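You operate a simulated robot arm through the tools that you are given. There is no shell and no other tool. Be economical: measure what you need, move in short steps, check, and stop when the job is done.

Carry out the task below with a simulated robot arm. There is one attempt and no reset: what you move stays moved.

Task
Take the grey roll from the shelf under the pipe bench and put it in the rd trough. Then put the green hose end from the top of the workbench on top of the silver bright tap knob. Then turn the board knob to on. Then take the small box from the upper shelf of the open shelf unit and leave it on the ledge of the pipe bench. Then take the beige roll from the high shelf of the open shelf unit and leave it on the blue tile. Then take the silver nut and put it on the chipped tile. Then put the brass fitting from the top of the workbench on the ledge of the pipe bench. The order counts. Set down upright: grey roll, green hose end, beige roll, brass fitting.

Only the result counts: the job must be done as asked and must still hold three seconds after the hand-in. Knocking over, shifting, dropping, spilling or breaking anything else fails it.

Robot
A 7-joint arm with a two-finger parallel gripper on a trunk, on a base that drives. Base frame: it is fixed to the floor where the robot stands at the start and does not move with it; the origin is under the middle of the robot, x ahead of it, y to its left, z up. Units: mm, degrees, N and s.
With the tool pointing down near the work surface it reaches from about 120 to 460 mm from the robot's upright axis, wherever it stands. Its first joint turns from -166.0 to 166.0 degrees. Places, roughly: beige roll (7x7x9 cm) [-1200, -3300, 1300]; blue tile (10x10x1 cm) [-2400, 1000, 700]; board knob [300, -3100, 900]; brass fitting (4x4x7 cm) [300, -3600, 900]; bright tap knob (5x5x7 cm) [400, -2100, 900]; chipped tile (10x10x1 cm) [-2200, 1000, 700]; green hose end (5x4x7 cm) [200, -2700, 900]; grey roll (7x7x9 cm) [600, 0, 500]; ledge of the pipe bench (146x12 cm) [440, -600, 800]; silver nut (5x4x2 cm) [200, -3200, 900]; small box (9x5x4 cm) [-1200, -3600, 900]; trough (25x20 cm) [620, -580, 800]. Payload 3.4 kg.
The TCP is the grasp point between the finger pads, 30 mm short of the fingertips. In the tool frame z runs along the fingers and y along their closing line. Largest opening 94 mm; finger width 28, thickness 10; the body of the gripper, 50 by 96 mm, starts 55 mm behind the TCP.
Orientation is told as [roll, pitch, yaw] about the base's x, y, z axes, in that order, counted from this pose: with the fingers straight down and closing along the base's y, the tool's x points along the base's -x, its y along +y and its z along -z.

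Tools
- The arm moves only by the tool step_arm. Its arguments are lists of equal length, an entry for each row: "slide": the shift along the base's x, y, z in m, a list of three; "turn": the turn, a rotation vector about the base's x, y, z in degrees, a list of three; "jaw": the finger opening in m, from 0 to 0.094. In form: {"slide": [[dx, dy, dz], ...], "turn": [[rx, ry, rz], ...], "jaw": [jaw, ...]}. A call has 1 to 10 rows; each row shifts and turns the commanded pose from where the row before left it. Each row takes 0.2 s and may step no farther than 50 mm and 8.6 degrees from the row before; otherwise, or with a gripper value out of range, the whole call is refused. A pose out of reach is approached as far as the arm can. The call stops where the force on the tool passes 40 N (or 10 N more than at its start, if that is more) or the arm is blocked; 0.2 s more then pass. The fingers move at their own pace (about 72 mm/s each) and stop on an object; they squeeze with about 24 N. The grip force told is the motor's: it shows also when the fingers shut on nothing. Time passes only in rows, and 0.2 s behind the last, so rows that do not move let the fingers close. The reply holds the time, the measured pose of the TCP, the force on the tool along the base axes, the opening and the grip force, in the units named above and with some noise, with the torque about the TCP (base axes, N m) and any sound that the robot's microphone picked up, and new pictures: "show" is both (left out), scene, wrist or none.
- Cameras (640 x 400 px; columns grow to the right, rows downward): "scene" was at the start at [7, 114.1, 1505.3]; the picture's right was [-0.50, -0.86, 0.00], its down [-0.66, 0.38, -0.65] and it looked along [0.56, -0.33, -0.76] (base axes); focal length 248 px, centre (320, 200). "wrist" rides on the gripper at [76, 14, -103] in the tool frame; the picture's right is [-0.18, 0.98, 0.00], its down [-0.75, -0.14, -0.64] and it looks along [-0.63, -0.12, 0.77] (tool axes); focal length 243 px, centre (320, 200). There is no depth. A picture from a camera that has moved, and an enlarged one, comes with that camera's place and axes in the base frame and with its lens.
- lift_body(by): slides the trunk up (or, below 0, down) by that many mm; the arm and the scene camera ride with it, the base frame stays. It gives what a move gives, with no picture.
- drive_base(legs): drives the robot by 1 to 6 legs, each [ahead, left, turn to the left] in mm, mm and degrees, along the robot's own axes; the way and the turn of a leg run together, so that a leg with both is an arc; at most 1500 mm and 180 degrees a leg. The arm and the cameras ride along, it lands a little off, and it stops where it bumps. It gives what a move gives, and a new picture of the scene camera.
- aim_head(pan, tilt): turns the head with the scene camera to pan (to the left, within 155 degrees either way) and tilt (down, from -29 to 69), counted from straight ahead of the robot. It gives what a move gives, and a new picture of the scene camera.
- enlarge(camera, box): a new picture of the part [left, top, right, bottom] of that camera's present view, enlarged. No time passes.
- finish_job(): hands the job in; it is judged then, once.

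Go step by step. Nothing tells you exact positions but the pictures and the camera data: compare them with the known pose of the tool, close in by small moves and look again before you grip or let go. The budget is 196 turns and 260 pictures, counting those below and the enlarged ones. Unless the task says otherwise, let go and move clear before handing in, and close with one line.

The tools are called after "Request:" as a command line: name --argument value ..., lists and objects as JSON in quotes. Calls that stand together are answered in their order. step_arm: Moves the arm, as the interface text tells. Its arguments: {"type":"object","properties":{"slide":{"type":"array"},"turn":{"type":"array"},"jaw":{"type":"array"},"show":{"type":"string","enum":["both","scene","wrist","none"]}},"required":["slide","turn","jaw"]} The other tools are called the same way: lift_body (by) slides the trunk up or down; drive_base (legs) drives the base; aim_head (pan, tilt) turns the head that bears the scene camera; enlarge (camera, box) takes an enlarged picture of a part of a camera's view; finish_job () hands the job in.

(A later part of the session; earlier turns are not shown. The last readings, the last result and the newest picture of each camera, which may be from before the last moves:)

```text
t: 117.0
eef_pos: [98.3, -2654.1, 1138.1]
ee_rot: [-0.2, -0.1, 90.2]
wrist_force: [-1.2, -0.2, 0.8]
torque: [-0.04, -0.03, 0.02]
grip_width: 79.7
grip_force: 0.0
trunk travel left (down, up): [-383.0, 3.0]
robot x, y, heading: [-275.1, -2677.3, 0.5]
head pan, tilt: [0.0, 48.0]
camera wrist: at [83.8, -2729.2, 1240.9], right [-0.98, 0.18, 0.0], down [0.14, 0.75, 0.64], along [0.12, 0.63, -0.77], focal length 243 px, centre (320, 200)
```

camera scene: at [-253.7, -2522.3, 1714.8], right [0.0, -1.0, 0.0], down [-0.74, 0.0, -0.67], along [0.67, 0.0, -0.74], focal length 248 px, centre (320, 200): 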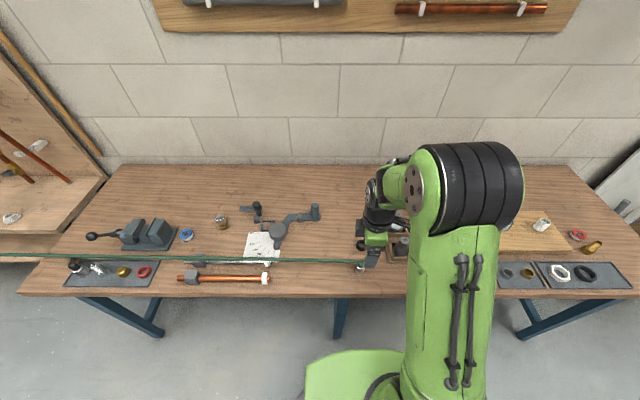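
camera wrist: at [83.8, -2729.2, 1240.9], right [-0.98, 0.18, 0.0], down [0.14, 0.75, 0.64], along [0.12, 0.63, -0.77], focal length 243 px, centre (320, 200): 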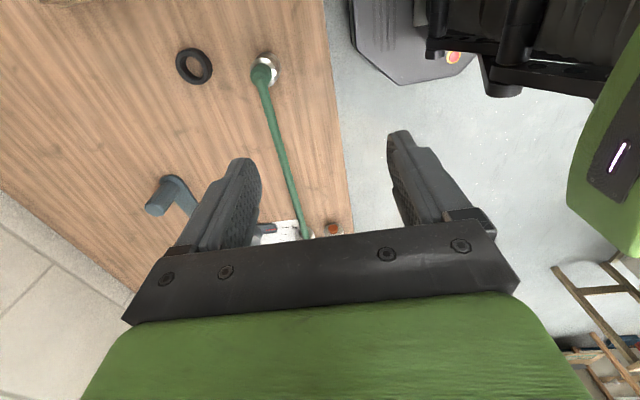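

The hose end is at about (164, −2671). I'll move over it and partway down.

Request:
step_arm --slide '[[0.033, -0.009, -0.03], [0.033, -0.009, -0.03], [0, 0, -0.04], [0, 0, -0.03], [0, 0, 0]]' --turn '[[0, 0, 0], [0, 0, 0], [0, 0, 0], [0, 0, 0], [0, 0, 0]]' --jaw '[0.08, 0.08, 0.08, 0.08, 0.08]' --show "wrist"

```text
t: 118.2
eef_pos: [163.8, -2674.3, 1006.5]
ee_rot: [-0.2, -0.1, 90.3]
wrist_force: [0.5, 0.4, 0.3]
torque: [0.02, -0.02, 0.02]
grip_width: 80.0
grip_force: 0.1
trunk travel left (down, up): [-383.0, 3.0]
robot x, y, heading: [-268.2, -2674.8, 0.3]
head pan, tilt: [0.0, 48.0]
camera wrist: at [149.0, -2748.7, 1109.9], right [-0.98, 0.18, 0.0], down [0.14, 0.75, 0.64], along [0.12, 0.63, -0.77], focal length 243 px, centre (320, 200)
```

wrist: 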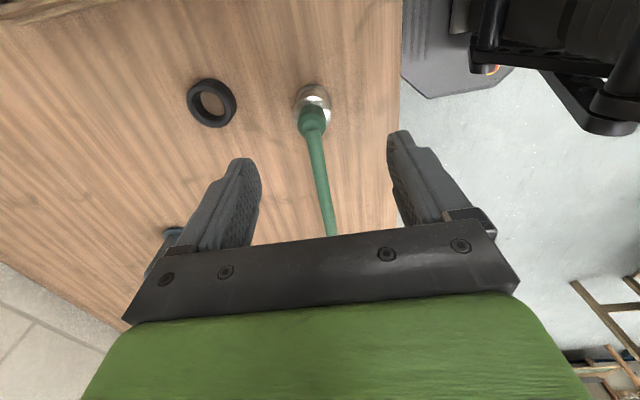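

Request:
step_arm --slide '[[0.005, 0, -0.03], [0, 0, -0.03], [0, 0, -0.016], [0, 0, 0]]' --turn '[[0, 0, 0], [0, 0, 0], [0, 0, 0], [0, 0, 0]]' --jaw '[0.08, 0.08, 0.08, 0.08]' --show "wrist"

```text
t: 119.2
eef_pos: [169.5, -2670.9, 932.7]
ee_rot: [-0.2, 0.0, 90.2]
wrist_force: [-0.5, 0.3, -0.2]
torque: [0.0, -0.03, 0.01]
grip_width: 79.9
grip_force: 0.0
trunk travel left (down, up): [-383.0, 3.0]
robot x, y, heading: [-275.3, -2678.3, 0.4]
head pan, tilt: [0.0, 48.0]
camera wrist: at [153.8, -2746.2, 1035.0], right [-0.98, 0.18, 0.0], down [0.14, 0.75, 0.64], along [0.12, 0.63, -0.77], focal length 243 px, centre (320, 200)
```

wrist: 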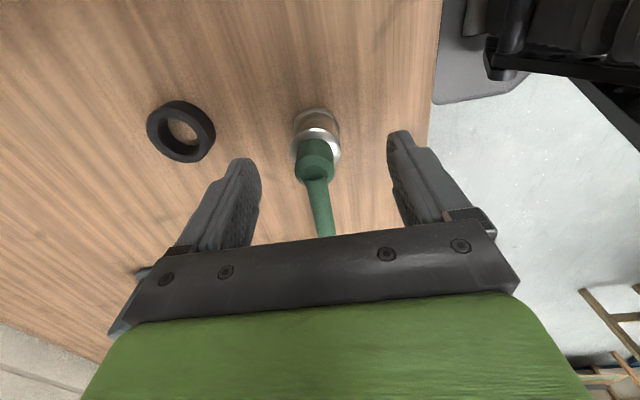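

Request:
step_arm --slide '[[0, -0.001, -0.02], [0, 0, -0.015], [0, 0, -0.009], [0, 0, 0]]' --turn '[[0, 0, 0], [0, 0, 0], [0, 0, 0], [0, 0, 0]]' --jaw '[0.08, 0.08, 0.08, 0.08]' --show "wrist"

```text
t: 120.2
eef_pos: [168.6, -2672.0, 886.9]
ee_rot: [-0.3, 0.1, 90.3]
wrist_force: [0.6, -0.5, 0.6]
torque: [-0.01, 0.0, 0.01]
grip_width: 79.9
grip_force: 0.0
trunk travel left (down, up): [-383.0, 3.0]
robot x, y, heading: [-272.7, -2673.8, 0.2]
head pan, tilt: [0.0, 48.0]
camera wrist: at [154.6, -2746.8, 990.2], right [-0.98, 0.18, 0.0], down [0.14, 0.75, 0.64], along [0.12, 0.63, -0.77], focal length 243 px, centre (320, 200)
```

wrist: 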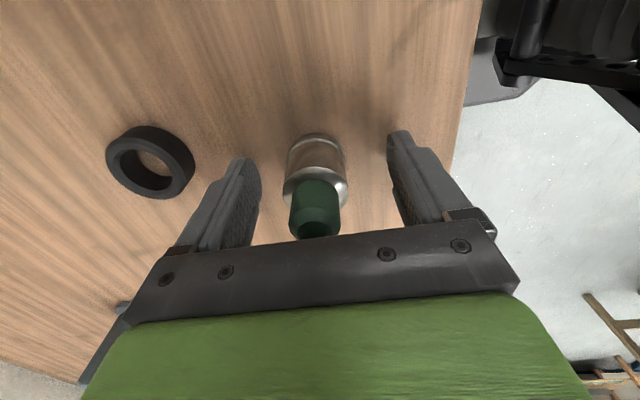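

The silver body is centred between the fingers, so I'll close.

Request:
step_arm --slide '[[0, 0, 0], [0, 0, 0], [0, 0, 0], [0, 0, 0]]' --turn '[[0, 0, 0], [0, 0, 0], [0, 0, 0], [0, 0, 0]]' --jaw '[0.025, 0.025, 0.025, 0.025]' --show "none"

Request:
step_arm --slide '[[0, 0, 0.01], [0, 0, 0.01], [0, 0, 0.02], [0, 0, 0]]' --turn '[[0, 0, 0], [0, 0, 0], [0, 0, 0], [0, 0, 0]]' --jaw '[0.025, 0.025, 0.025, 0.025]' --show "both"

```text
t: 121.2
eef_pos: [168.0, -2671.9, 888.4]
ee_rot: [0.0, 0.0, 90.2]
wrist_force: [0.3, 0.1, 0.1]
torque: [-0.03, 0.03, 0.01]
grip_width: 35.8
grip_force: 24.1
trunk travel left (down, up): [-383.0, 3.0]
robot x, y, heading: [-274.4, -2674.9, 0.3]
head pan, tilt: [0.0, 48.0]
```

```text
t: 122.2
eef_pos: [169.2, -2672.8, 925.8]
ee_rot: [0.0, 0.0, 90.2]
wrist_force: [-0.6, -1.1, -1.3]
torque: [-0.01, -0.02, -0.02]
grip_width: 35.7
grip_force: 24.0
trunk travel left (down, up): [-383.0, 3.0]
robot x, y, heading: [-273.8, -2673.4, 0.1]
head pan, tilt: [0.0, 48.0]
camera scene: at [-253.7, -2522.2, 1714.8], right [0.0, -1.0, 0.0], down [-0.74, 0.0, -0.67], along [0.67, 0.0, -0.74], focal length 248 px, centre (320, 200)
camera wrist: at [154.7, -2747.7, 1028.7], right [-0.98, 0.18, 0.0], down [0.14, 0.75, 0.64], along [0.12, 0.63, -0.77], focal length 243 px, centre (320, 200)
```

scene: 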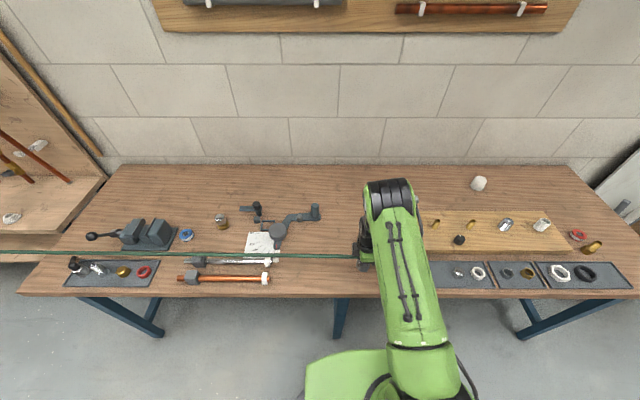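
wrist: 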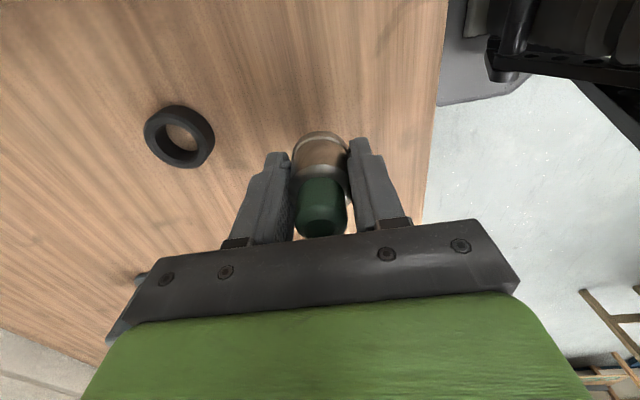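

It lifts freely and the hose follows. I'll raise it and move toward the tap knob.

Request:
step_arm --slide '[[0, 0, 0.04], [0, 0, 0.04], [0, 0, 0.03]]' --turn '[[0, 0, 0], [0, 0, 0], [0, 0, 0]]' --jaw '[0.025, 0.025, 0.025]' --show "none"

Request:
drive_base --legs '[[0, 480, 0], [100, 0, 0]]'

Request:
step_arm --slide '[[0.03, 0, 0], [0.03, 0, 0], [0.03, 0, 0]]' --turn '[[0, 0, 0], [0, 0, 0], [0, 0, 0]]' --jaw '[0.025, 0.025, 0.025]' --show "both"

```text
t: 123.0
eef_pos: [169.4, -2674.9, 1036.6]
ee_rot: [-0.1, 0.1, 90.2]
wrist_force: [0.4, -1.2, -0.3]
torque: [0.0, -0.02, 0.0]
grip_width: 35.8
grip_force: 23.3
trunk travel left (down, up): [-383.0, 3.0]
robot x, y, heading: [-271.6, -2674.1, 0.1]
head pan, tilt: [0.0, 48.0]
```

```text
t: 126.6
eef_pos: [267.8, -2199.1, 1036.9]
ee_rot: [0.0, 0.0, 90.3]
wrist_force: [-0.6, -0.5, -0.5]
torque: [-0.02, 0.0, -0.01]
grip_width: 35.9
grip_force: 24.3
trunk travel left (down, up): [-383.0, 3.0]
robot x, y, heading: [-175.4, -2201.7, 0.3]
head pan, tilt: [0.0, 48.0]
camera scene: at [-156.4, -2046.6, 1714.8], right [0.01, -1.0, 0.0], down [-0.74, 0.0, -0.67], along [0.67, 0.0, -0.74], focal length 248 px, centre (320, 200)
```

scene: 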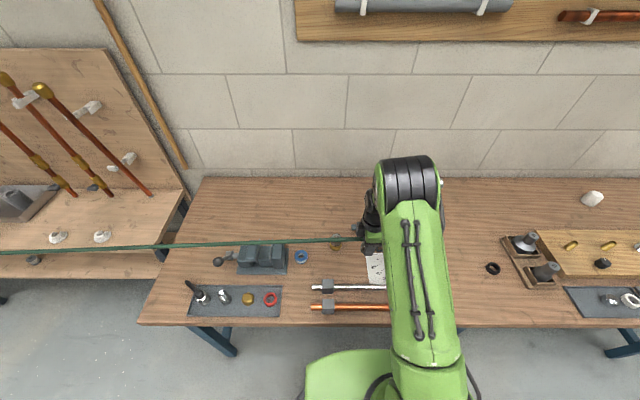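

```text
t: 127.4
eef_pos: [356.0, -2197.7, 1036.8]
ee_rot: [-0.1, 0.0, 90.3]
wrist_force: [1.6, -0.6, -0.7]
torque: [0.0, 0.02, 0.01]
grip_width: 36.0
grip_force: 24.1
trunk travel left (down, up): [-383.0, 3.0]
robot x, y, heading: [-174.0, -2201.0, 0.3]
head pan, tilt: [0.0, 48.0]
camera scene: at [-156.6, -2046.7, 1714.8], right [0.01, -1.0, 0.0], down [-0.74, 0.0, -0.67], along [0.67, 0.0, -0.74], focal length 248 px, centre (320, 200)
camera wrist: at [342.0, -2273.2, 1139.4], right [-0.98, 0.18, 0.0], down [0.14, 0.75, 0.64], along [0.12, 0.63, -0.77], focal length 243 px, centre (320, 200)
```

scene: 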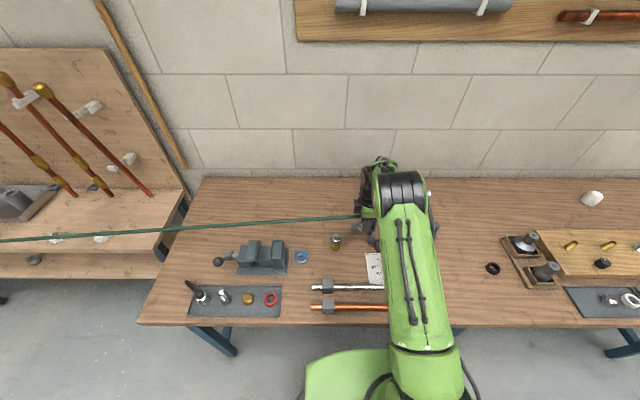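
wrist: 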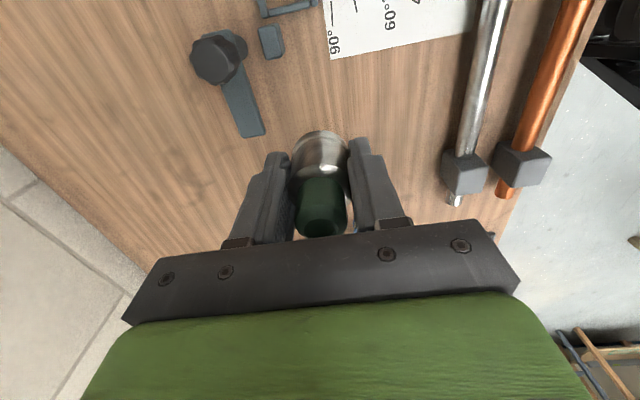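

Request:
enlarge --camera "scene" --box '[296, 200, 376, 260]'

```text
6.67 times, centred on (336, 230) of scene
camera zoom: at [-156.6, -2046.7, 1714.8], right [0.01, -1.0, 0.0], down [-0.74, 0.0, -0.67], along [0.67, 0.0, -0.74], focal length 1653 px, centre (213, 0)
```

zoom: 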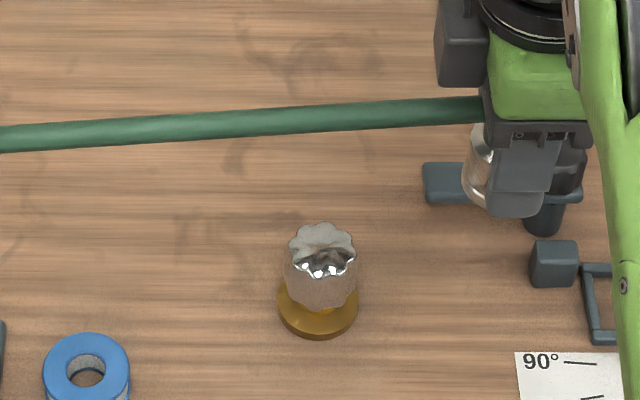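

The knob is at about (373, −2109), top z≈917. I'll drive to align over it.

Request:
drive_base --legs '[[20, 50, -0.3]]'

Request:
enlarge --camera "scene" --box '[296, 200, 376, 260]'

Request:
enlarge --camera "wrist" --box '[160, 50, 480, 250]'

```text
t: 128.3
eef_pos: [375.5, -2148.9, 1037.6]
ee_rot: [-0.1, 0.1, 90.1]
wrist_force: [-0.4, 0.7, -0.9]
torque: [-0.03, 0.03, 0.0]
grip_width: 35.7
grip_force: 23.8
trunk travel left (down, up): [-383.0, 3.0]
robot x, y, heading: [-155.4, -2148.3, -0.0]
head pan, tilt: [0.0, 48.0]
camera scene: at [-136.3, -1995.5, 1714.7], right [0.0, -1.0, 0.0], down [-0.74, 0.0, -0.67], along [0.67, 0.0, -0.74], focal length 248 px, centre (320, 200)
```

scene: 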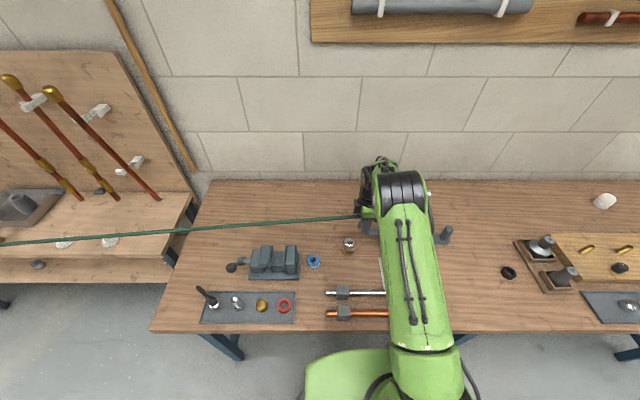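

```text
6.67 times, centred on (336, 230) of scene
camera zoom: at [-136.3, -1995.5, 1714.7], right [0.0, -1.0, 0.0], down [-0.74, 0.0, -0.67], along [0.67, 0.0, -0.74], focal length 1653 px, centre (213, 0)
```

zoom: 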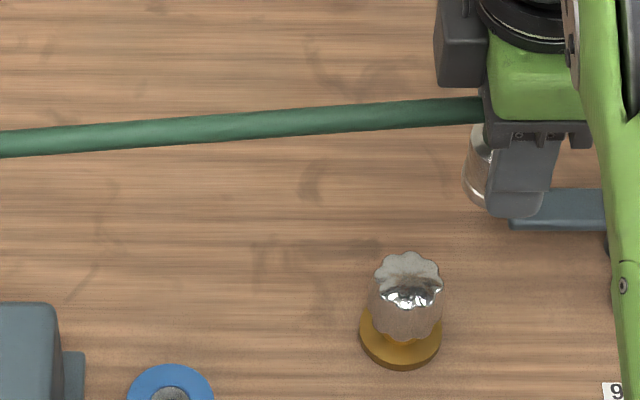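

```text
2.00 times, centred on (320, 150) of wrist
camera zoom: at [361.3, -2224.4, 1139.6], right [-0.98, 0.18, 0.0], down [0.14, 0.75, 0.64], along [0.12, 0.63, -0.77], focal length 485 px, centre (320, 300)
```

zoom: 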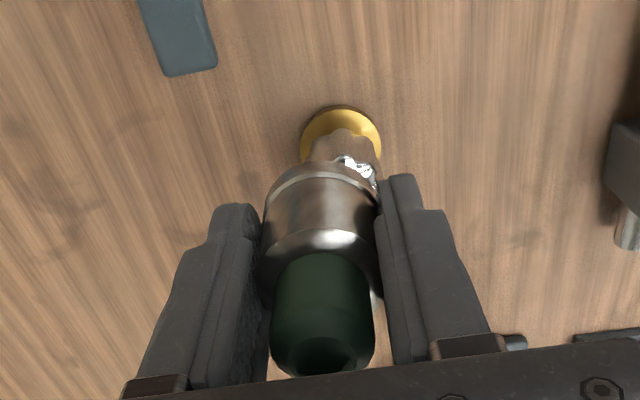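

Request:
step_arm --slide '[[0, 0.024, 0], [0, 0.023, 0], [0, 0, -0.03], [0, 0, 0]]' --turn '[[0, 0, 0], [0, 0, 0], [0, 0, 0], [0, 0, 0]]' --jaw '[0.025, 0.025, 0.025, 0.025]' --show "both"

Request:
enlarge --camera "wrist" --box '[160, 50, 480, 250]'

Request:
enlarge --camera "scene" --box '[316, 200, 396, 260]'

```text
t: 129.3
eef_pos: [374.5, -2103.4, 1007.2]
ee_rot: [-0.2, 0.0, 90.1]
wrist_force: [-0.6, 0.4, -0.9]
torque: [0.02, -0.01, 0.03]
grip_width: 35.6
grip_force: 23.9
trunk travel left (down, up): [-383.0, 3.0]
robot x, y, heading: [-154.8, -2146.0, -0.2]
head pan, tilt: [0.0, 48.0]
camera scene: at [-137.7, -1996.4, 1714.8], right [0.0, -1.0, 0.0], down [-0.74, 0.0, -0.67], along [0.67, 0.0, -0.74], focal length 248 px, centre (320, 200)
camera wrist: at [359.4, -2177.3, 1108.5], right [-0.98, 0.18, 0.0], down [0.14, 0.75, 0.64], along [0.12, 0.63, -0.77], focal length 243 px, centre (320, 200)
```

scene: 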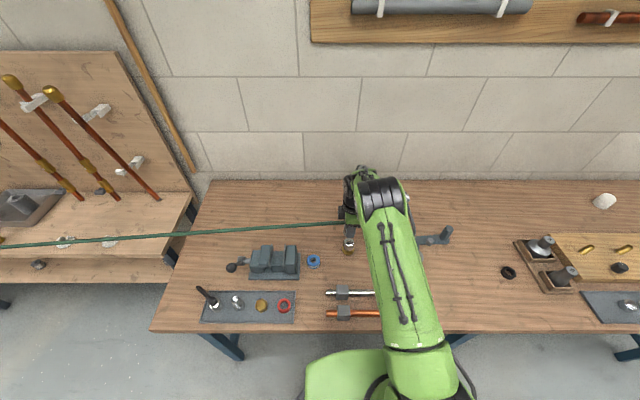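
wrist: 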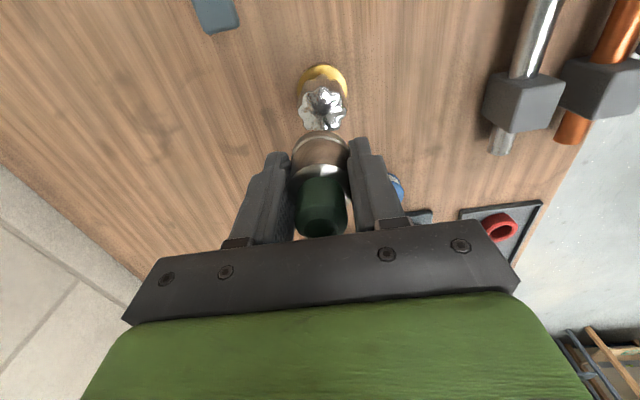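

```text
2.00 times, centred on (320, 150) of wrist
camera zoom: at [359.4, -2177.3, 1108.5], right [-0.98, 0.18, 0.0], down [0.14, 0.75, 0.64], along [0.12, 0.63, -0.77], focal length 485 px, centre (320, 300)
```

zoom: 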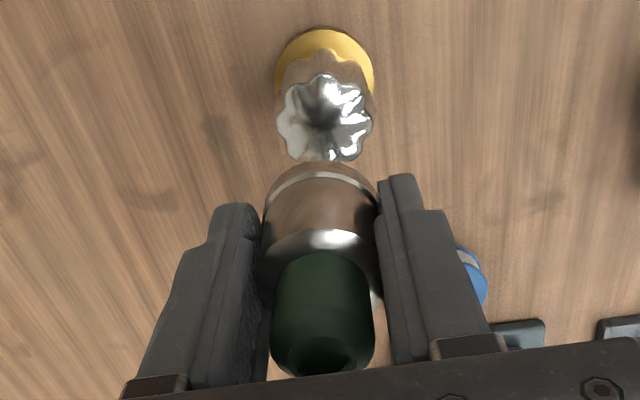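

```text
6.67 times, centred on (356, 230) of scene
camera zoom: at [-137.7, -1996.4, 1714.8], right [0.0, -1.0, 0.0], down [-0.74, 0.0, -0.67], along [0.67, 0.0, -0.74], focal length 1653 px, centre (80, 0)
```

zoom: 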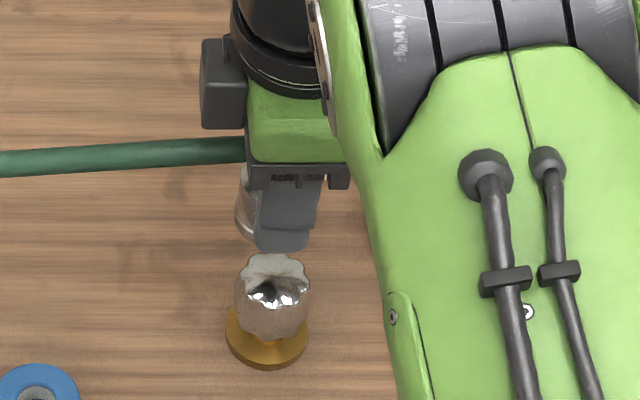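

The hose-end axis sits about 6 mm to +y of the TCP, so I need roughly −9 mm in y. I'll correct and lower to just above the knob.

Request:
step_arm --slide '[[-0.0015, -0.009, 0], [0, 0, -0.02], [0, 0, -0.013], [0, 0, 0]]' --turn '[[0, 0, 0], [0, 0, 0], [0, 0, 0], [0, 0, 0]]' --jaw '[0.025, 0.025, 0.025, 0.025]' --show "none"

Request:
enlarge --camera "wrist" --box '[240, 80, 400, 180]'

Request:
enlarge --camera "scene" --box '[316, 200, 396, 260]'

```text
t: 130.3
eef_pos: [373.9, -2112.5, 974.5]
ee_rot: [-0.1, 0.0, 90.2]
wrist_force: [0.4, 0.3, -0.9]
torque: [0.01, -0.02, 0.0]
grip_width: 35.6
grip_force: 24.1
trunk travel left (down, up): [-383.0, 3.0]
robot x, y, heading: [-150.7, -2151.7, 0.1]
head pan, tilt: [0.0, 48.0]
```

```text
4.00 times, centred on (320, 130) of wrist
camera zoom: at [358.6, -2186.9, 1075.7], right [-0.98, 0.18, 0.0], down [0.14, 0.75, 0.64], along [0.12, 0.63, -0.77], focal length 970 px, centre (320, 480)
```

zoom: 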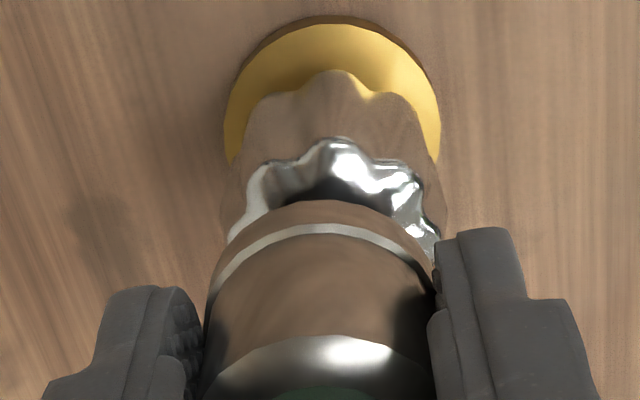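

```text
6.67 times, centred on (356, 230) of scene
camera zoom: at [-137.1, -1996.8, 1714.8], right [0.0, -1.0, 0.0], down [-0.74, 0.0, -0.67], along [0.67, 0.0, -0.74], focal length 1653 px, centre (80, 0)
```

zoom: 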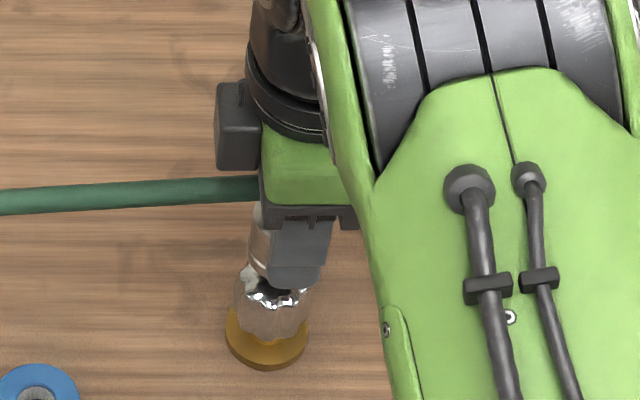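

The y alignment matches; x needs about −3 mm. I'll correct and lower gently to contact.

Request:
step_arm --slide '[[-0.003, 0, 0], [0, 0, -0.005], [0, 0, -0.004], [0, 0, 0]]' --turn '[[0, 0, 0], [0, 0, 0], [0, 0, 0], [0, 0, 0]]' --jaw '[0.025, 0.025, 0.025, 0.025]' --show "none"

Request:
step_arm --slide '[[0, 0, -0.003], [0, 0, -0.002], [0, 0, 0]]' --turn '[[0, 0, 0], [0, 0, 0], [0, 0, 0]]' --jaw '[0.025, 0.025, 0.025]' --show "none"

```text
t: 131.3
eef_pos: [370.1, -2112.5, 965.1]
ee_rot: [-0.2, 0.0, 90.1]
wrist_force: [-0.3, 0.1, -1.6]
torque: [0.01, -0.02, 0.02]
grip_width: 35.7
grip_force: 23.9
trunk travel left (down, up): [-383.0, 3.0]
robot x, y, heading: [-156.9, -2151.2, 0.2]
head pan, tilt: [0.0, 48.0]
```

```text
t: 132.1
eef_pos: [370.6, -2113.1, 961.1]
ee_rot: [-0.1, -0.1, 90.1]
wrist_force: [0.6, 0.1, -0.4]
torque: [-0.01, 0.0, -0.02]
grip_width: 35.8
grip_force: 23.9
trunk travel left (down, up): [-383.0, 3.0]
robot x, y, heading: [-157.7, -2147.7, -0.1]
head pan, tilt: [0.0, 48.0]
```

Request:
step_arm --slide '[[0, 0, -0.002], [0, 0, -0.002], [0, 0, 0]]' --turn '[[0, 0, 0], [0, 0, 0], [0, 0, 0]]' --jaw '[0.025, 0.025, 0.025]' --show "none"

Request:
enlarge --camera "wrist" --box '[240, 80, 400, 180]'

```text
t: 132.9
eef_pos: [370.9, -2112.5, 957.3]
ee_rot: [-0.1, -0.1, 90.1]
wrist_force: [-0.1, 0.1, -0.4]
torque: [0.0, 0.03, -0.02]
grip_width: 35.3
grip_force: 24.4
trunk travel left (down, up): [-383.0, 3.0]
robot x, y, heading: [-154.6, -2146.8, 0.0]
head pan, tilt: [0.0, 48.0]
```

```text
4.00 times, centred on (320, 130) of wrist
camera zoom: at [356.2, -2187.1, 1059.1], right [-0.98, 0.18, 0.0], down [0.14, 0.75, 0.64], along [0.12, 0.63, -0.77], focal length 970 px, centre (320, 480)
```

zoom: 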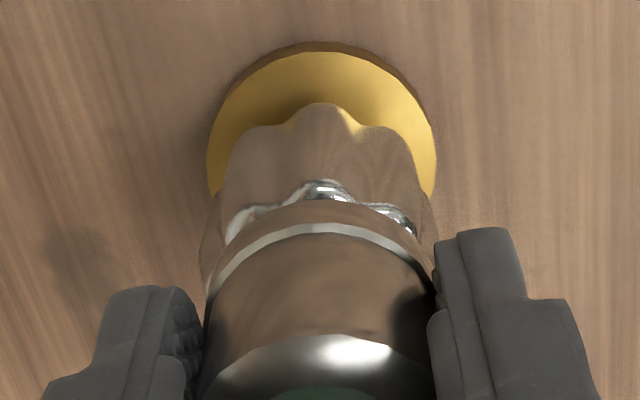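

Request:
step_arm --slide '[[0, 0, -0.002], [0, 0, -0.002], [0, 0, 0]]' --turn '[[0, 0, 0], [0, 0, 0], [0, 0, 0]]' --jaw '[0.025, 0.025, 0.025]' --show "none"

```text
t: 133.7
eef_pos: [371.0, -2112.6, 953.4]
ee_rot: [-0.2, 0.0, 90.1]
wrist_force: [-0.4, 0.2, 1.9]
torque: [0.01, 0.06, 0.0]
grip_width: 35.9
grip_force: 23.9
trunk travel left (down, up): [-383.0, 3.0]
robot x, y, heading: [-152.5, -2153.1, -0.1]
head pan, tilt: [0.0, 48.0]
```

Contact is just beginning. I'll take one more millimetre and look.

Request:
step_arm --slide '[[0, 0, -0.001], [0, 0, 0]]' --turn '[[0, 0, 0], [0, 0, 0]]' --jaw '[0.025, 0.025]' --show "none"

Request:
enlarge --camera "wrist" --box '[240, 80, 400, 180]'

```text
t: 134.3
eef_pos: [371.1, -2112.3, 952.7]
ee_rot: [-0.2, 0.0, 90.0]
wrist_force: [0.2, 0.4, 12.5]
torque: [0.05, 0.13, -0.01]
grip_width: 35.8
grip_force: 23.7
trunk travel left (down, up): [-383.0, 3.0]
robot x, y, heading: [-157.4, -2147.9, -0.1]
head pan, tilt: [0.0, 48.0]
```

```text
4.00 times, centred on (320, 130) of wrist
camera zoom: at [356.0, -2187.9, 1055.3], right [-0.98, 0.18, -0.01], down [0.14, 0.75, 0.64], along [0.12, 0.63, -0.77], focal length 970 px, centre (320, 480)
```

zoom: 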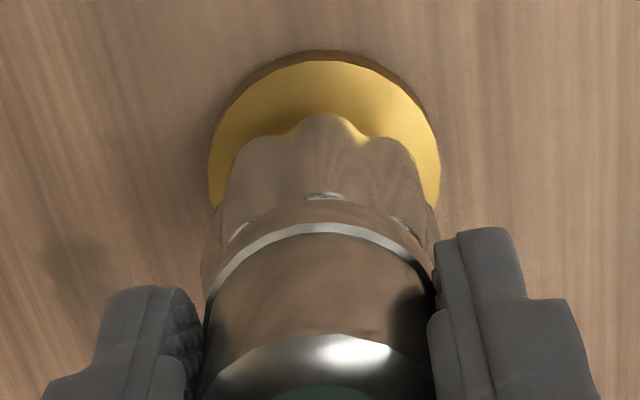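

It's well seated. I'll relieve the load, open and rise straight up.

Request:
step_arm --slide '[[0, 0, 0.001], [0, 0, 0], [0, 0, 0], [0, 0, 0.02], [0, 0, 0.03], [0, 0, 0.04], [0, 0, 0.04]]' --turn '[[0, 0, 0], [0, 0, 0], [0, 0, 0], [0, 0, 0], [0, 0, 0], [0, 0, 0], [0, 0, 0]]' --jaw '[0.045, 0.07, 0.07, 0.07, 0.07, 0.07, 0.07]' --show "both"

Request:
enlarge --camera "scene" --box '[296, 190, 396, 260]'

```text
t: 135.9
eef_pos: [369.9, -2110.9, 1081.6]
ee_rot: [-0.1, 0.0, 90.0]
wrist_force: [0.2, -0.5, -0.1]
torque: [0.01, -0.01, 0.02]
grip_width: 70.1
grip_force: 0.2
trunk travel left (down, up): [-383.0, 3.0]
robot x, y, heading: [-154.8, -2150.5, 0.4]
head pan, tilt: [0.0, 48.0]
camera scene: at [-138.2, -1997.0, 1714.9], right [0.0, -1.0, 0.0], down [-0.74, 0.0, -0.67], along [0.67, 0.0, -0.74], focal length 248 px, centre (320, 200)
camera wrist: at [355.0, -2185.8, 1184.9], right [-0.98, 0.18, 0.0], down [0.14, 0.75, 0.64], along [0.12, 0.63, -0.77], focal length 243 px, centre (320, 200)
```

scene: 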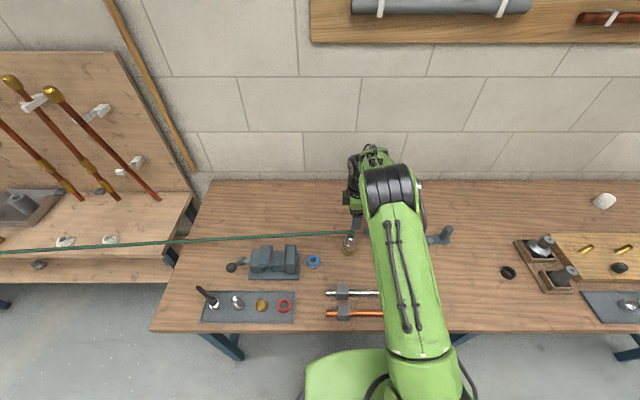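
wrist: 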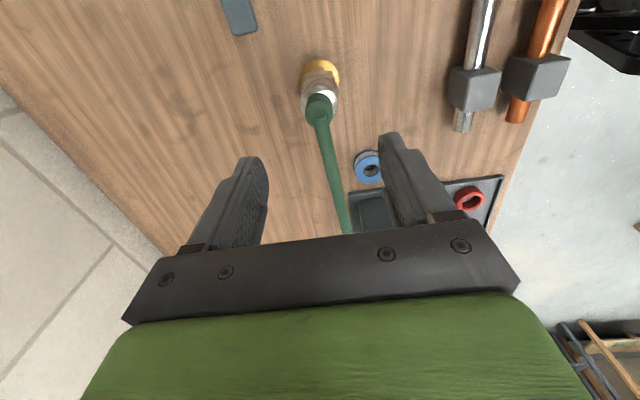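

```text
5.71 times, centred on (346, 225) of scene
camera zoom: at [-138.2, -1997.0, 1714.9], right [0.0, -1.0, 0.0], down [-0.74, 0.0, -0.67], along [0.67, 0.0, -0.74], focal length 1416 px, centre (171, 57)
```

zoom: 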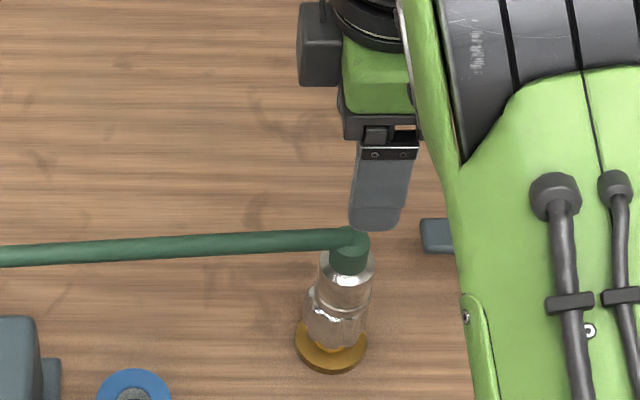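

The hose end stands upright on the knob. Next I'll move right to inspect the board knob.

Request:
drive_base --legs '[[-150, 0, 0], [0, -1150, 0]]'

Request:
enlarge --camera "scene" --box '[220, 200, 380, 300]'

```text
t: 142.8
eef_pos: [207.5, -3282.7, 1081.6]
ee_rot: [-0.1, 0.0, 88.8]
wrist_force: [-0.4, -0.4, -0.9]
torque: [-0.02, 0.02, 0.0]
grip_width: 70.0
grip_force: 0.1
trunk travel left (down, up): [-383.0, 3.0]
robot x, y, heading: [-317.1, -3310.9, -0.9]
head pan, tilt: [0.0, 48.0]
camera scene: at [-297.3, -3157.8, 1714.8], right [-0.02, -1.0, 0.0], down [-0.74, 0.02, -0.67], along [0.67, -0.01, -0.74], focal length 248 px, centre (320, 200)
```

scene: 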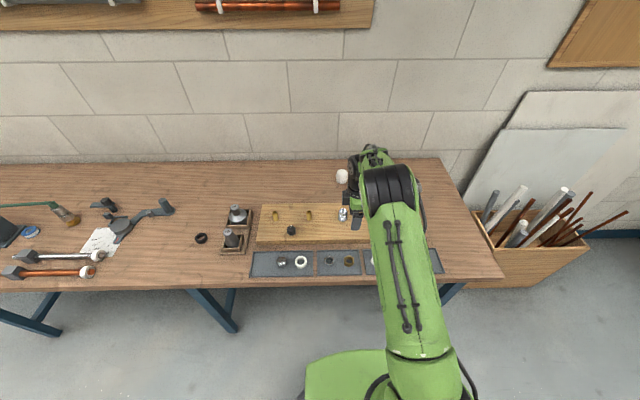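

```text
4.00 times, centred on (300, 250) of scene
camera zoom: at [-297.3, -3157.8, 1714.8], right [-0.02, -1.0, 0.0], down [-0.74, 0.02, -0.67], along [0.67, -0.01, -0.74], focal length 992 px, centre (400, 0)
```

zoom: 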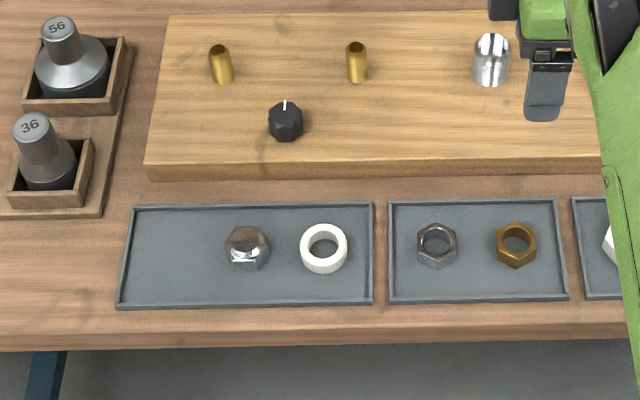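

Request:
enlarge --camera "scene" --box '[272, 215, 312, 240]'

Request:
enlarge --camera "scene" --box '[266, 245, 366, 285]'

```text
16.00 times, centred on (292, 228) of scene
camera zoom: at [-297.3, -3157.8, 1714.8], right [-0.02, -1.0, 0.0], down [-0.74, 0.02, -0.67], along [0.67, -0.01, -0.74], focal length 3966 px, centre (768, -240)
```

zoom: 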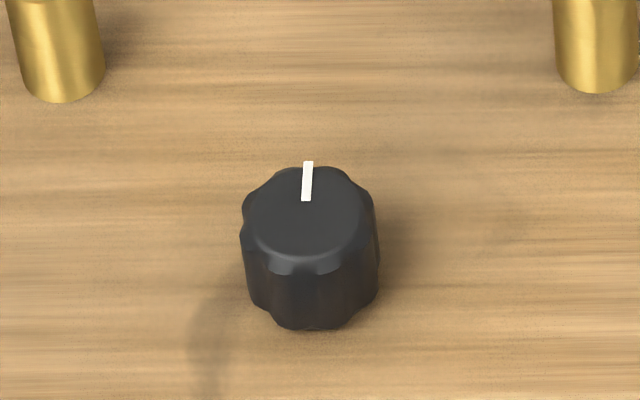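

```text
6.40 times, centred on (316, 265) of scene
camera zoom: at [-297.3, -3157.8, 1714.8], right [-0.02, -1.0, 0.0], down [-0.74, 0.02, -0.67], along [0.67, -0.01, -0.74], focal length 1586 px, centre (346, -216)
```

zoom: 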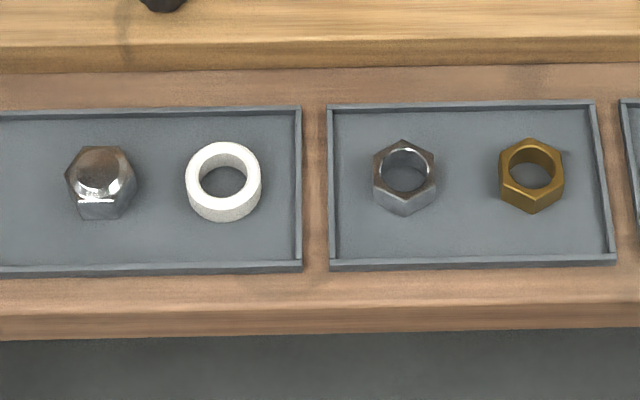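

The board knob has a white pointer toward the wall and no visible labels from here. I'll move over it and look with the wrist camera.

Request:
drive_base --legs '[[30, 222, 0.9]]'

Request:
enlarge --camera "wrist" --box '[0, 0, 640, 400]'

```text
t: 144.5
eef_pos: [240.4, -3057.0, 1081.7]
ee_rot: [-0.2, 0.0, 89.8]
wrist_force: [-0.6, 0.3, 0.0]
torque: [0.03, 0.03, 0.03]
grip_width: 69.8
grip_force: 0.1
trunk travel left (down, up): [-383.0, 3.0]
robot x, y, heading: [-286.6, -3092.7, 0.0]
head pan, tilt: [0.0, 48.0]
camera scene: at [-267.4, -2939.3, 1714.7], right [0.0, -1.0, 0.0], down [-0.74, 0.0, -0.67], along [0.67, 0.0, -0.74], focal length 248 px, centre (320, 200)
```

scene: 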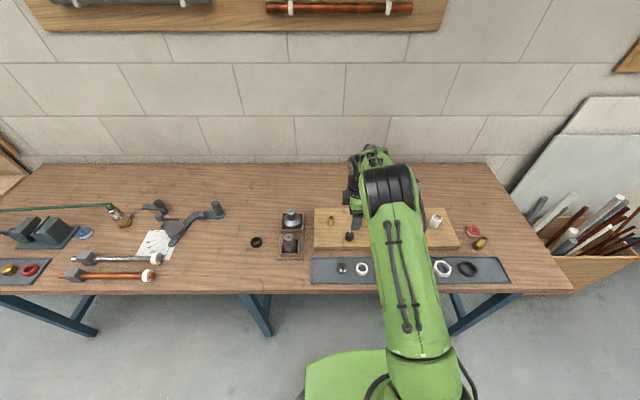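

```text
1.00 times, centred on (320, 200) of wrist (not enlarged: the box is as wide or as high as the picture)
camera zoom: at [224.9, -3130.3, 1184.1], right [-0.98, 0.19, 0.0], down [0.14, 0.75, 0.64], along [0.12, 0.63, -0.77], focal length 243 px, centre (320, 200)
```

zoom: 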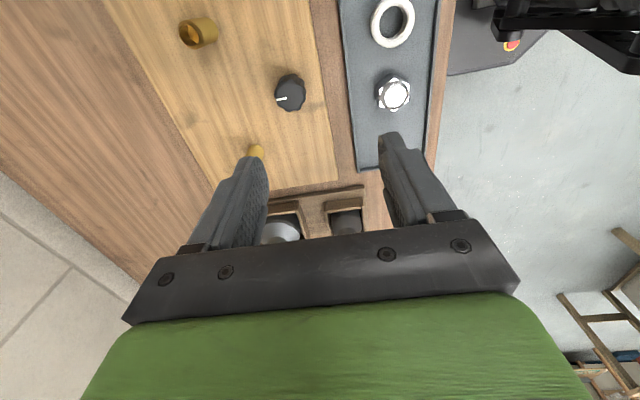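

Request:
enlarge --camera "scene" --box '[80, 190, 176, 250]'

Request:
enlarge --camera "wrist" --box '[160, 0, 400, 160]'

```text
6.67 times, centred on (128, 220) of scene
camera zoom: at [-267.4, -2939.3, 1714.7], right [0.0, -1.0, 0.0], down [-0.74, 0.0, -0.67], along [0.67, 0.0, -0.74], focal length 1653 px, centre (1600, 67)
```

zoom: 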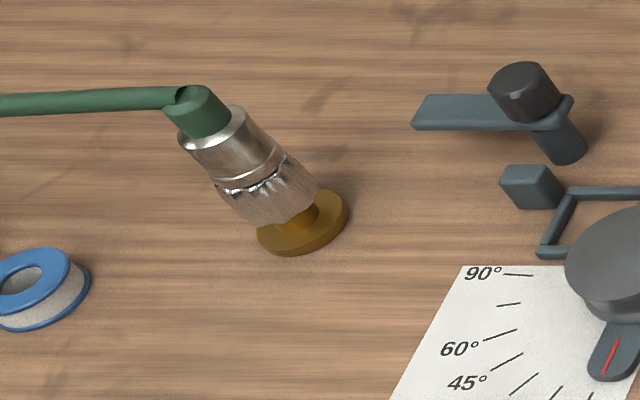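

```text
2.50 times, centred on (280, 80) of wrist
camera zoom: at [224.9, -3130.3, 1184.1], right [-0.98, 0.19, 0.0], down [0.14, 0.75, 0.64], along [0.12, 0.63, -0.77], focal length 606 px, centre (420, 500)
```

zoom: 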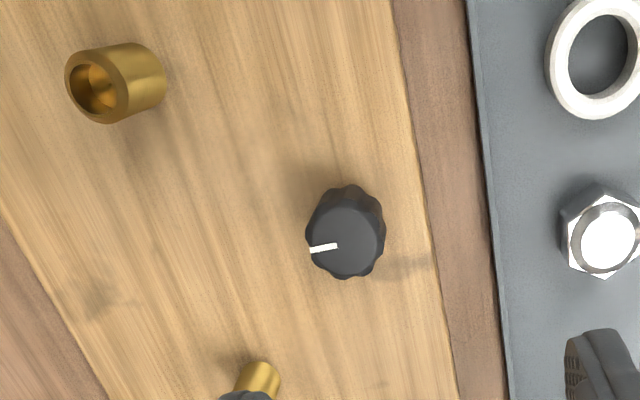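

The hose end is fine; its lean is just perspective. There are no labels, so I'll turn the knob and listen for a click. First I'll approach it.

Request:
step_arm --slide '[[0.03, 0.002, -0.03], [0.005, 0, -0.04], [0, 0, -0.03], [0, 0, 0]]' --turn '[[0, 0, 0], [0, 0, 0], [0, 0, 0], [0, 0, 0]]' --jaw '[0.07, 0.07, 0.07, 0.07]' --show "wrist"

Request:
enlarge --camera "wrist" --box '[200, 50, 440, 200]'

```text
t: 145.5
eef_pos: [275.1, -3054.2, 982.8]
ee_rot: [-0.1, 0.1, 89.8]
wrist_force: [-0.5, -0.7, -0.3]
torque: [0.0, -0.01, -0.01]
grip_width: 69.8
grip_force: 0.0
trunk travel left (down, up): [-383.0, 3.0]
robot x, y, heading: [-288.2, -3093.2, 0.1]
head pan, tilt: [0.0, 48.0]
camera wrist: at [260.0, -3129.1, 1084.5], right [-0.98, 0.19, 0.0], down [0.14, 0.75, 0.64], along [0.12, 0.63, -0.77], focal length 243 px, centre (320, 200)
```

wrist: 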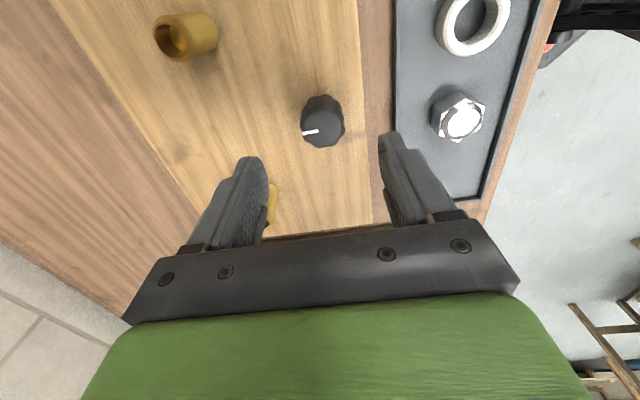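

```text
2.67 times, centred on (320, 125) of wrist
camera zoom: at [260.0, -3129.1, 1084.5], right [-0.98, 0.19, 0.0], down [0.14, 0.75, 0.64], along [0.12, 0.63, -0.77], focal length 647 px, centre (320, 400)
```

zoom: 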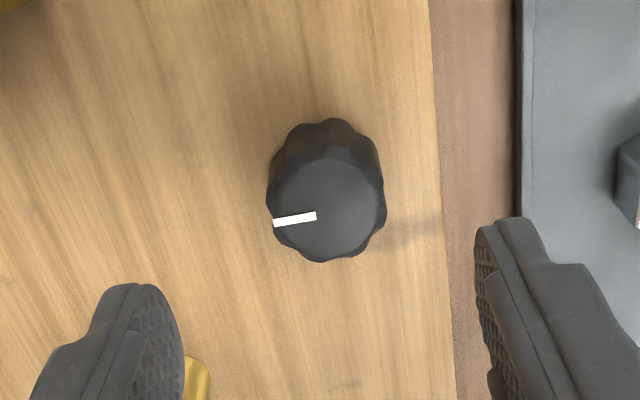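

Triangulated, the knob is at about (268, −3062), top z≈932. I'll align and descend around it.

Request:
step_arm --slide '[[-0.0065, -0.008, 0], [0, 0, -0.025], [0, 0, 0]]' --turn '[[0, 0, 0], [0, 0, 0], [0, 0, 0]]' --jaw '[0.06, 0.06, 0.06]' --show "none"

Request:
enlarge --camera "wrist" --box '[200, 60, 440, 250]'

```text
t: 146.3
eef_pos: [268.3, -3061.5, 958.6]
ee_rot: [-0.1, 0.0, 89.8]
wrist_force: [0.1, -0.1, 0.0]
torque: [0.03, -0.02, 0.05]
grip_width: 60.1
grip_force: 0.1
trunk travel left (down, up): [-383.0, 3.0]
robot x, y, heading: [-285.9, -3097.9, 0.0]
head pan, tilt: [0.0, 48.0]
```

```text
2.11 times, centred on (320, 155) of wrist
camera zoom: at [253.5, -3136.0, 1060.0], right [-0.98, 0.19, 0.0], down [0.14, 0.75, 0.64], along [0.12, 0.63, -0.77], focal length 511 px, centre (320, 295)
```

zoom: 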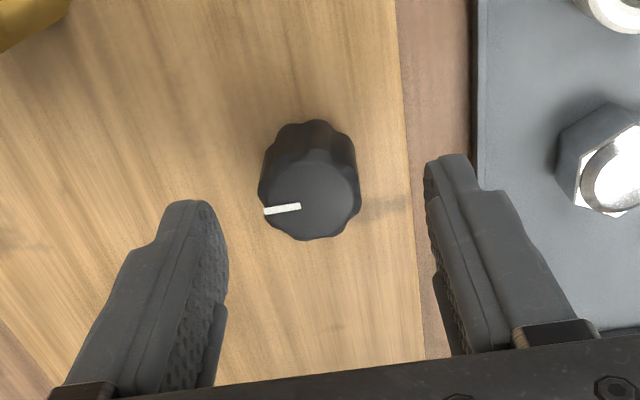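

Request:
step_arm --slide '[[0.0015, 0.0025, -0.015], [0, 0, -0.015], [0, 0, 0]]' --turn '[[0, 0, 0], [0, 0, 0], [0, 0, 0]]' --jaw '[0.06, 0.06, 0.06]' --show "none"

Request:
enlarge --camera "wrist" --box '[200, 100, 440, 250]'

```text
t: 147.1
eef_pos: [271.0, -3058.2, 926.9]
ee_rot: [-0.1, 0.0, 89.9]
wrist_force: [-0.8, -0.5, 0.7]
torque: [0.02, 0.01, -0.01]
grip_width: 60.0
grip_force: 0.1
trunk travel left (down, up): [-383.0, 3.0]
robot x, y, heading: [-289.3, -3088.9, 0.1]
head pan, tilt: [0.0, 48.0]
```

```text
2.67 times, centred on (320, 175) of wrist
camera zoom: at [255.2, -3132.5, 1029.6], right [-0.98, 0.19, 0.0], down [0.14, 0.75, 0.64], along [0.12, 0.63, -0.77], focal length 647 px, centre (320, 267)
```

zoom: 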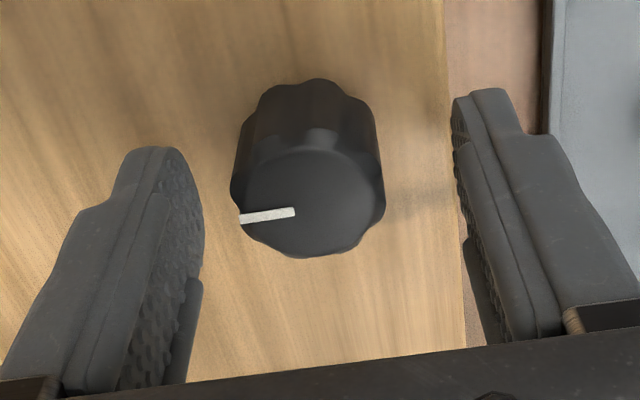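

It's well aligned, so I'll close on the knob.

Request:
step_arm --slide '[[0, 0, -0.003], [0, 0, 0], [0, 0, 0]]' --turn '[[0, 0, 0], [0, 0, 0], [0, 0, 0]]' --jaw '[0.02, 0.02, 0.02]' --show "none"

Request:
step_arm --slide '[[0, 0, 0], [0, 0, 0], [0, 0, 0]]' --turn '[[0, 0, -7], [0, 0, -7], [0, 0, 0]]' --jaw '[0.02, 0.02, 0.02]' --show "wrist"

```text
t: 147.9
eef_pos: [272.8, -3057.9, 924.6]
ee_rot: [-0.4, 0.0, 89.8]
wrist_force: [12.9, 2.5, 12.3]
torque: [0.22, 0.42, 0.0]
grip_width: 32.1
grip_force: 45.3
trunk travel left (down, up): [-383.0, 3.0]
robot x, y, heading: [-285.2, -3094.7, -0.0]
head pan, tilt: [0.0, 48.0]
```

```text
t: 148.7
eef_pos: [272.8, -3057.4, 924.0]
ee_rot: [-0.4, 0.0, 75.8]
wrist_force: [19.5, 3.8, 19.0]
torque: [-0.32, 0.38, 0.01]
grip_width: 31.7
grip_force: 45.0
trunk travel left (down, up): [-383.0, 3.0]
robot x, y, heading: [-285.6, -3093.7, -0.1]
head pan, tilt: [0.0, 48.0]
camera wrist: at [239.0, -3126.9, 1027.4], right [-0.91, 0.42, -0.01], down [0.32, 0.7, 0.64], along [0.27, 0.58, -0.77], focal length 243 px, centre (320, 200)
```

wrist: 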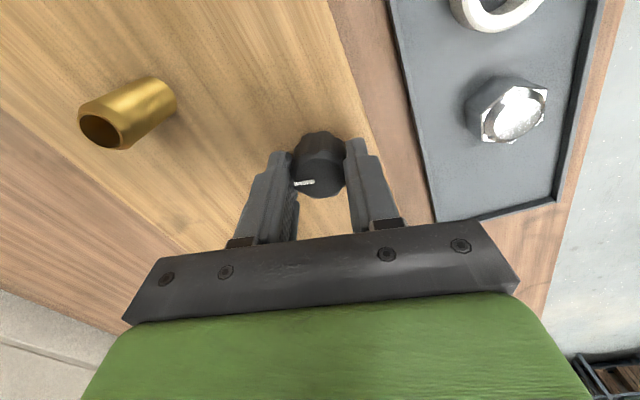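

The knob turns with the gripper, but the tips seem to touch the board. I'll relieve that and keep turning clockwise, listening for a click.

Request:
step_arm --slide '[[0.0015, 0.0003, 0.003], [0, 0, 0]]' --turn '[[0, 0, 0], [0, 0, 0]]' --jaw '[0.02, 0.02]' --show "none"

Request:
step_arm --slide '[[0, 0, 0], [0, 0, 0], [0, 0, 0]]' --turn '[[0, 0, -8], [0, 0, -8], [0, 0, 0]]' --jaw '[0.02, 0.02, 0.02]' --show "none"

Request:
step_arm --slide '[[0, 0, 0], [0, 0, 0], [0, 0, 0]]' --turn '[[0, 0, -8], [0, 0, -7], [0, 0, 0]]' --jaw '[0.02, 0.02, 0.02]' --show "wrist"

```text
t: 149.3
eef_pos: [272.3, -3058.1, 925.0]
ee_rot: [0.0, 0.1, 75.8]
wrist_force: [14.7, 2.7, 0.4]
torque: [0.62, -0.92, 0.01]
grip_width: 31.8
grip_force: 45.0
trunk travel left (down, up): [-383.0, 3.0]
robot x, y, heading: [-286.6, -3095.5, -0.1]
head pan, tilt: [0.0, 48.0]
```

```text
t: 150.1
eef_pos: [272.4, -3057.8, 924.7]
ee_rot: [0.1, 0.1, 59.8]
wrist_force: [9.8, 5.5, -11.8]
torque: [1.19, -0.91, 0.0]
grip_width: 31.8
grip_force: 45.1
trunk travel left (down, up): [-383.0, 3.0]
robot x, y, heading: [-287.8, -3093.5, -0.0]
head pan, tilt: [0.0, 48.0]
```

```text
t: 150.9
eef_pos: [272.7, -3058.1, 925.2]
ee_rot: [0.0, 0.2, 44.8]
wrist_force: [5.4, 7.3, -16.7]
torque: [0.95, -0.93, 0.0]
grip_width: 31.7
grip_force: 45.2
trunk travel left (down, up): [-383.0, 3.0]
robot x, y, heading: [-287.1, -3096.9, -0.3]
head pan, tilt: [0.0, 48.0]
camera wrist: at [208.3, -3099.9, 1027.8], right [-0.56, 0.83, 0.0], down [0.64, 0.43, 0.64], along [0.53, 0.36, -0.77], focal length 243 px, centre (320, 200)
```

wrist: 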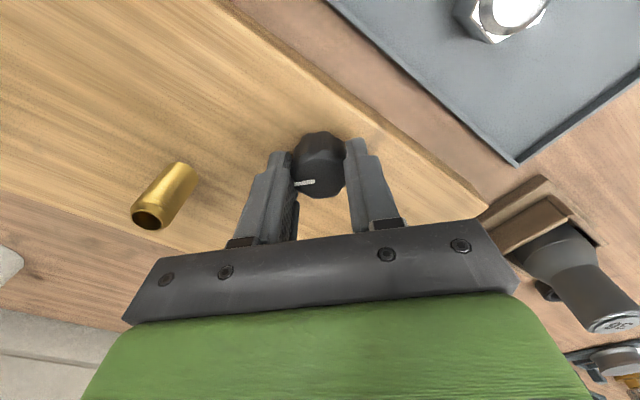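

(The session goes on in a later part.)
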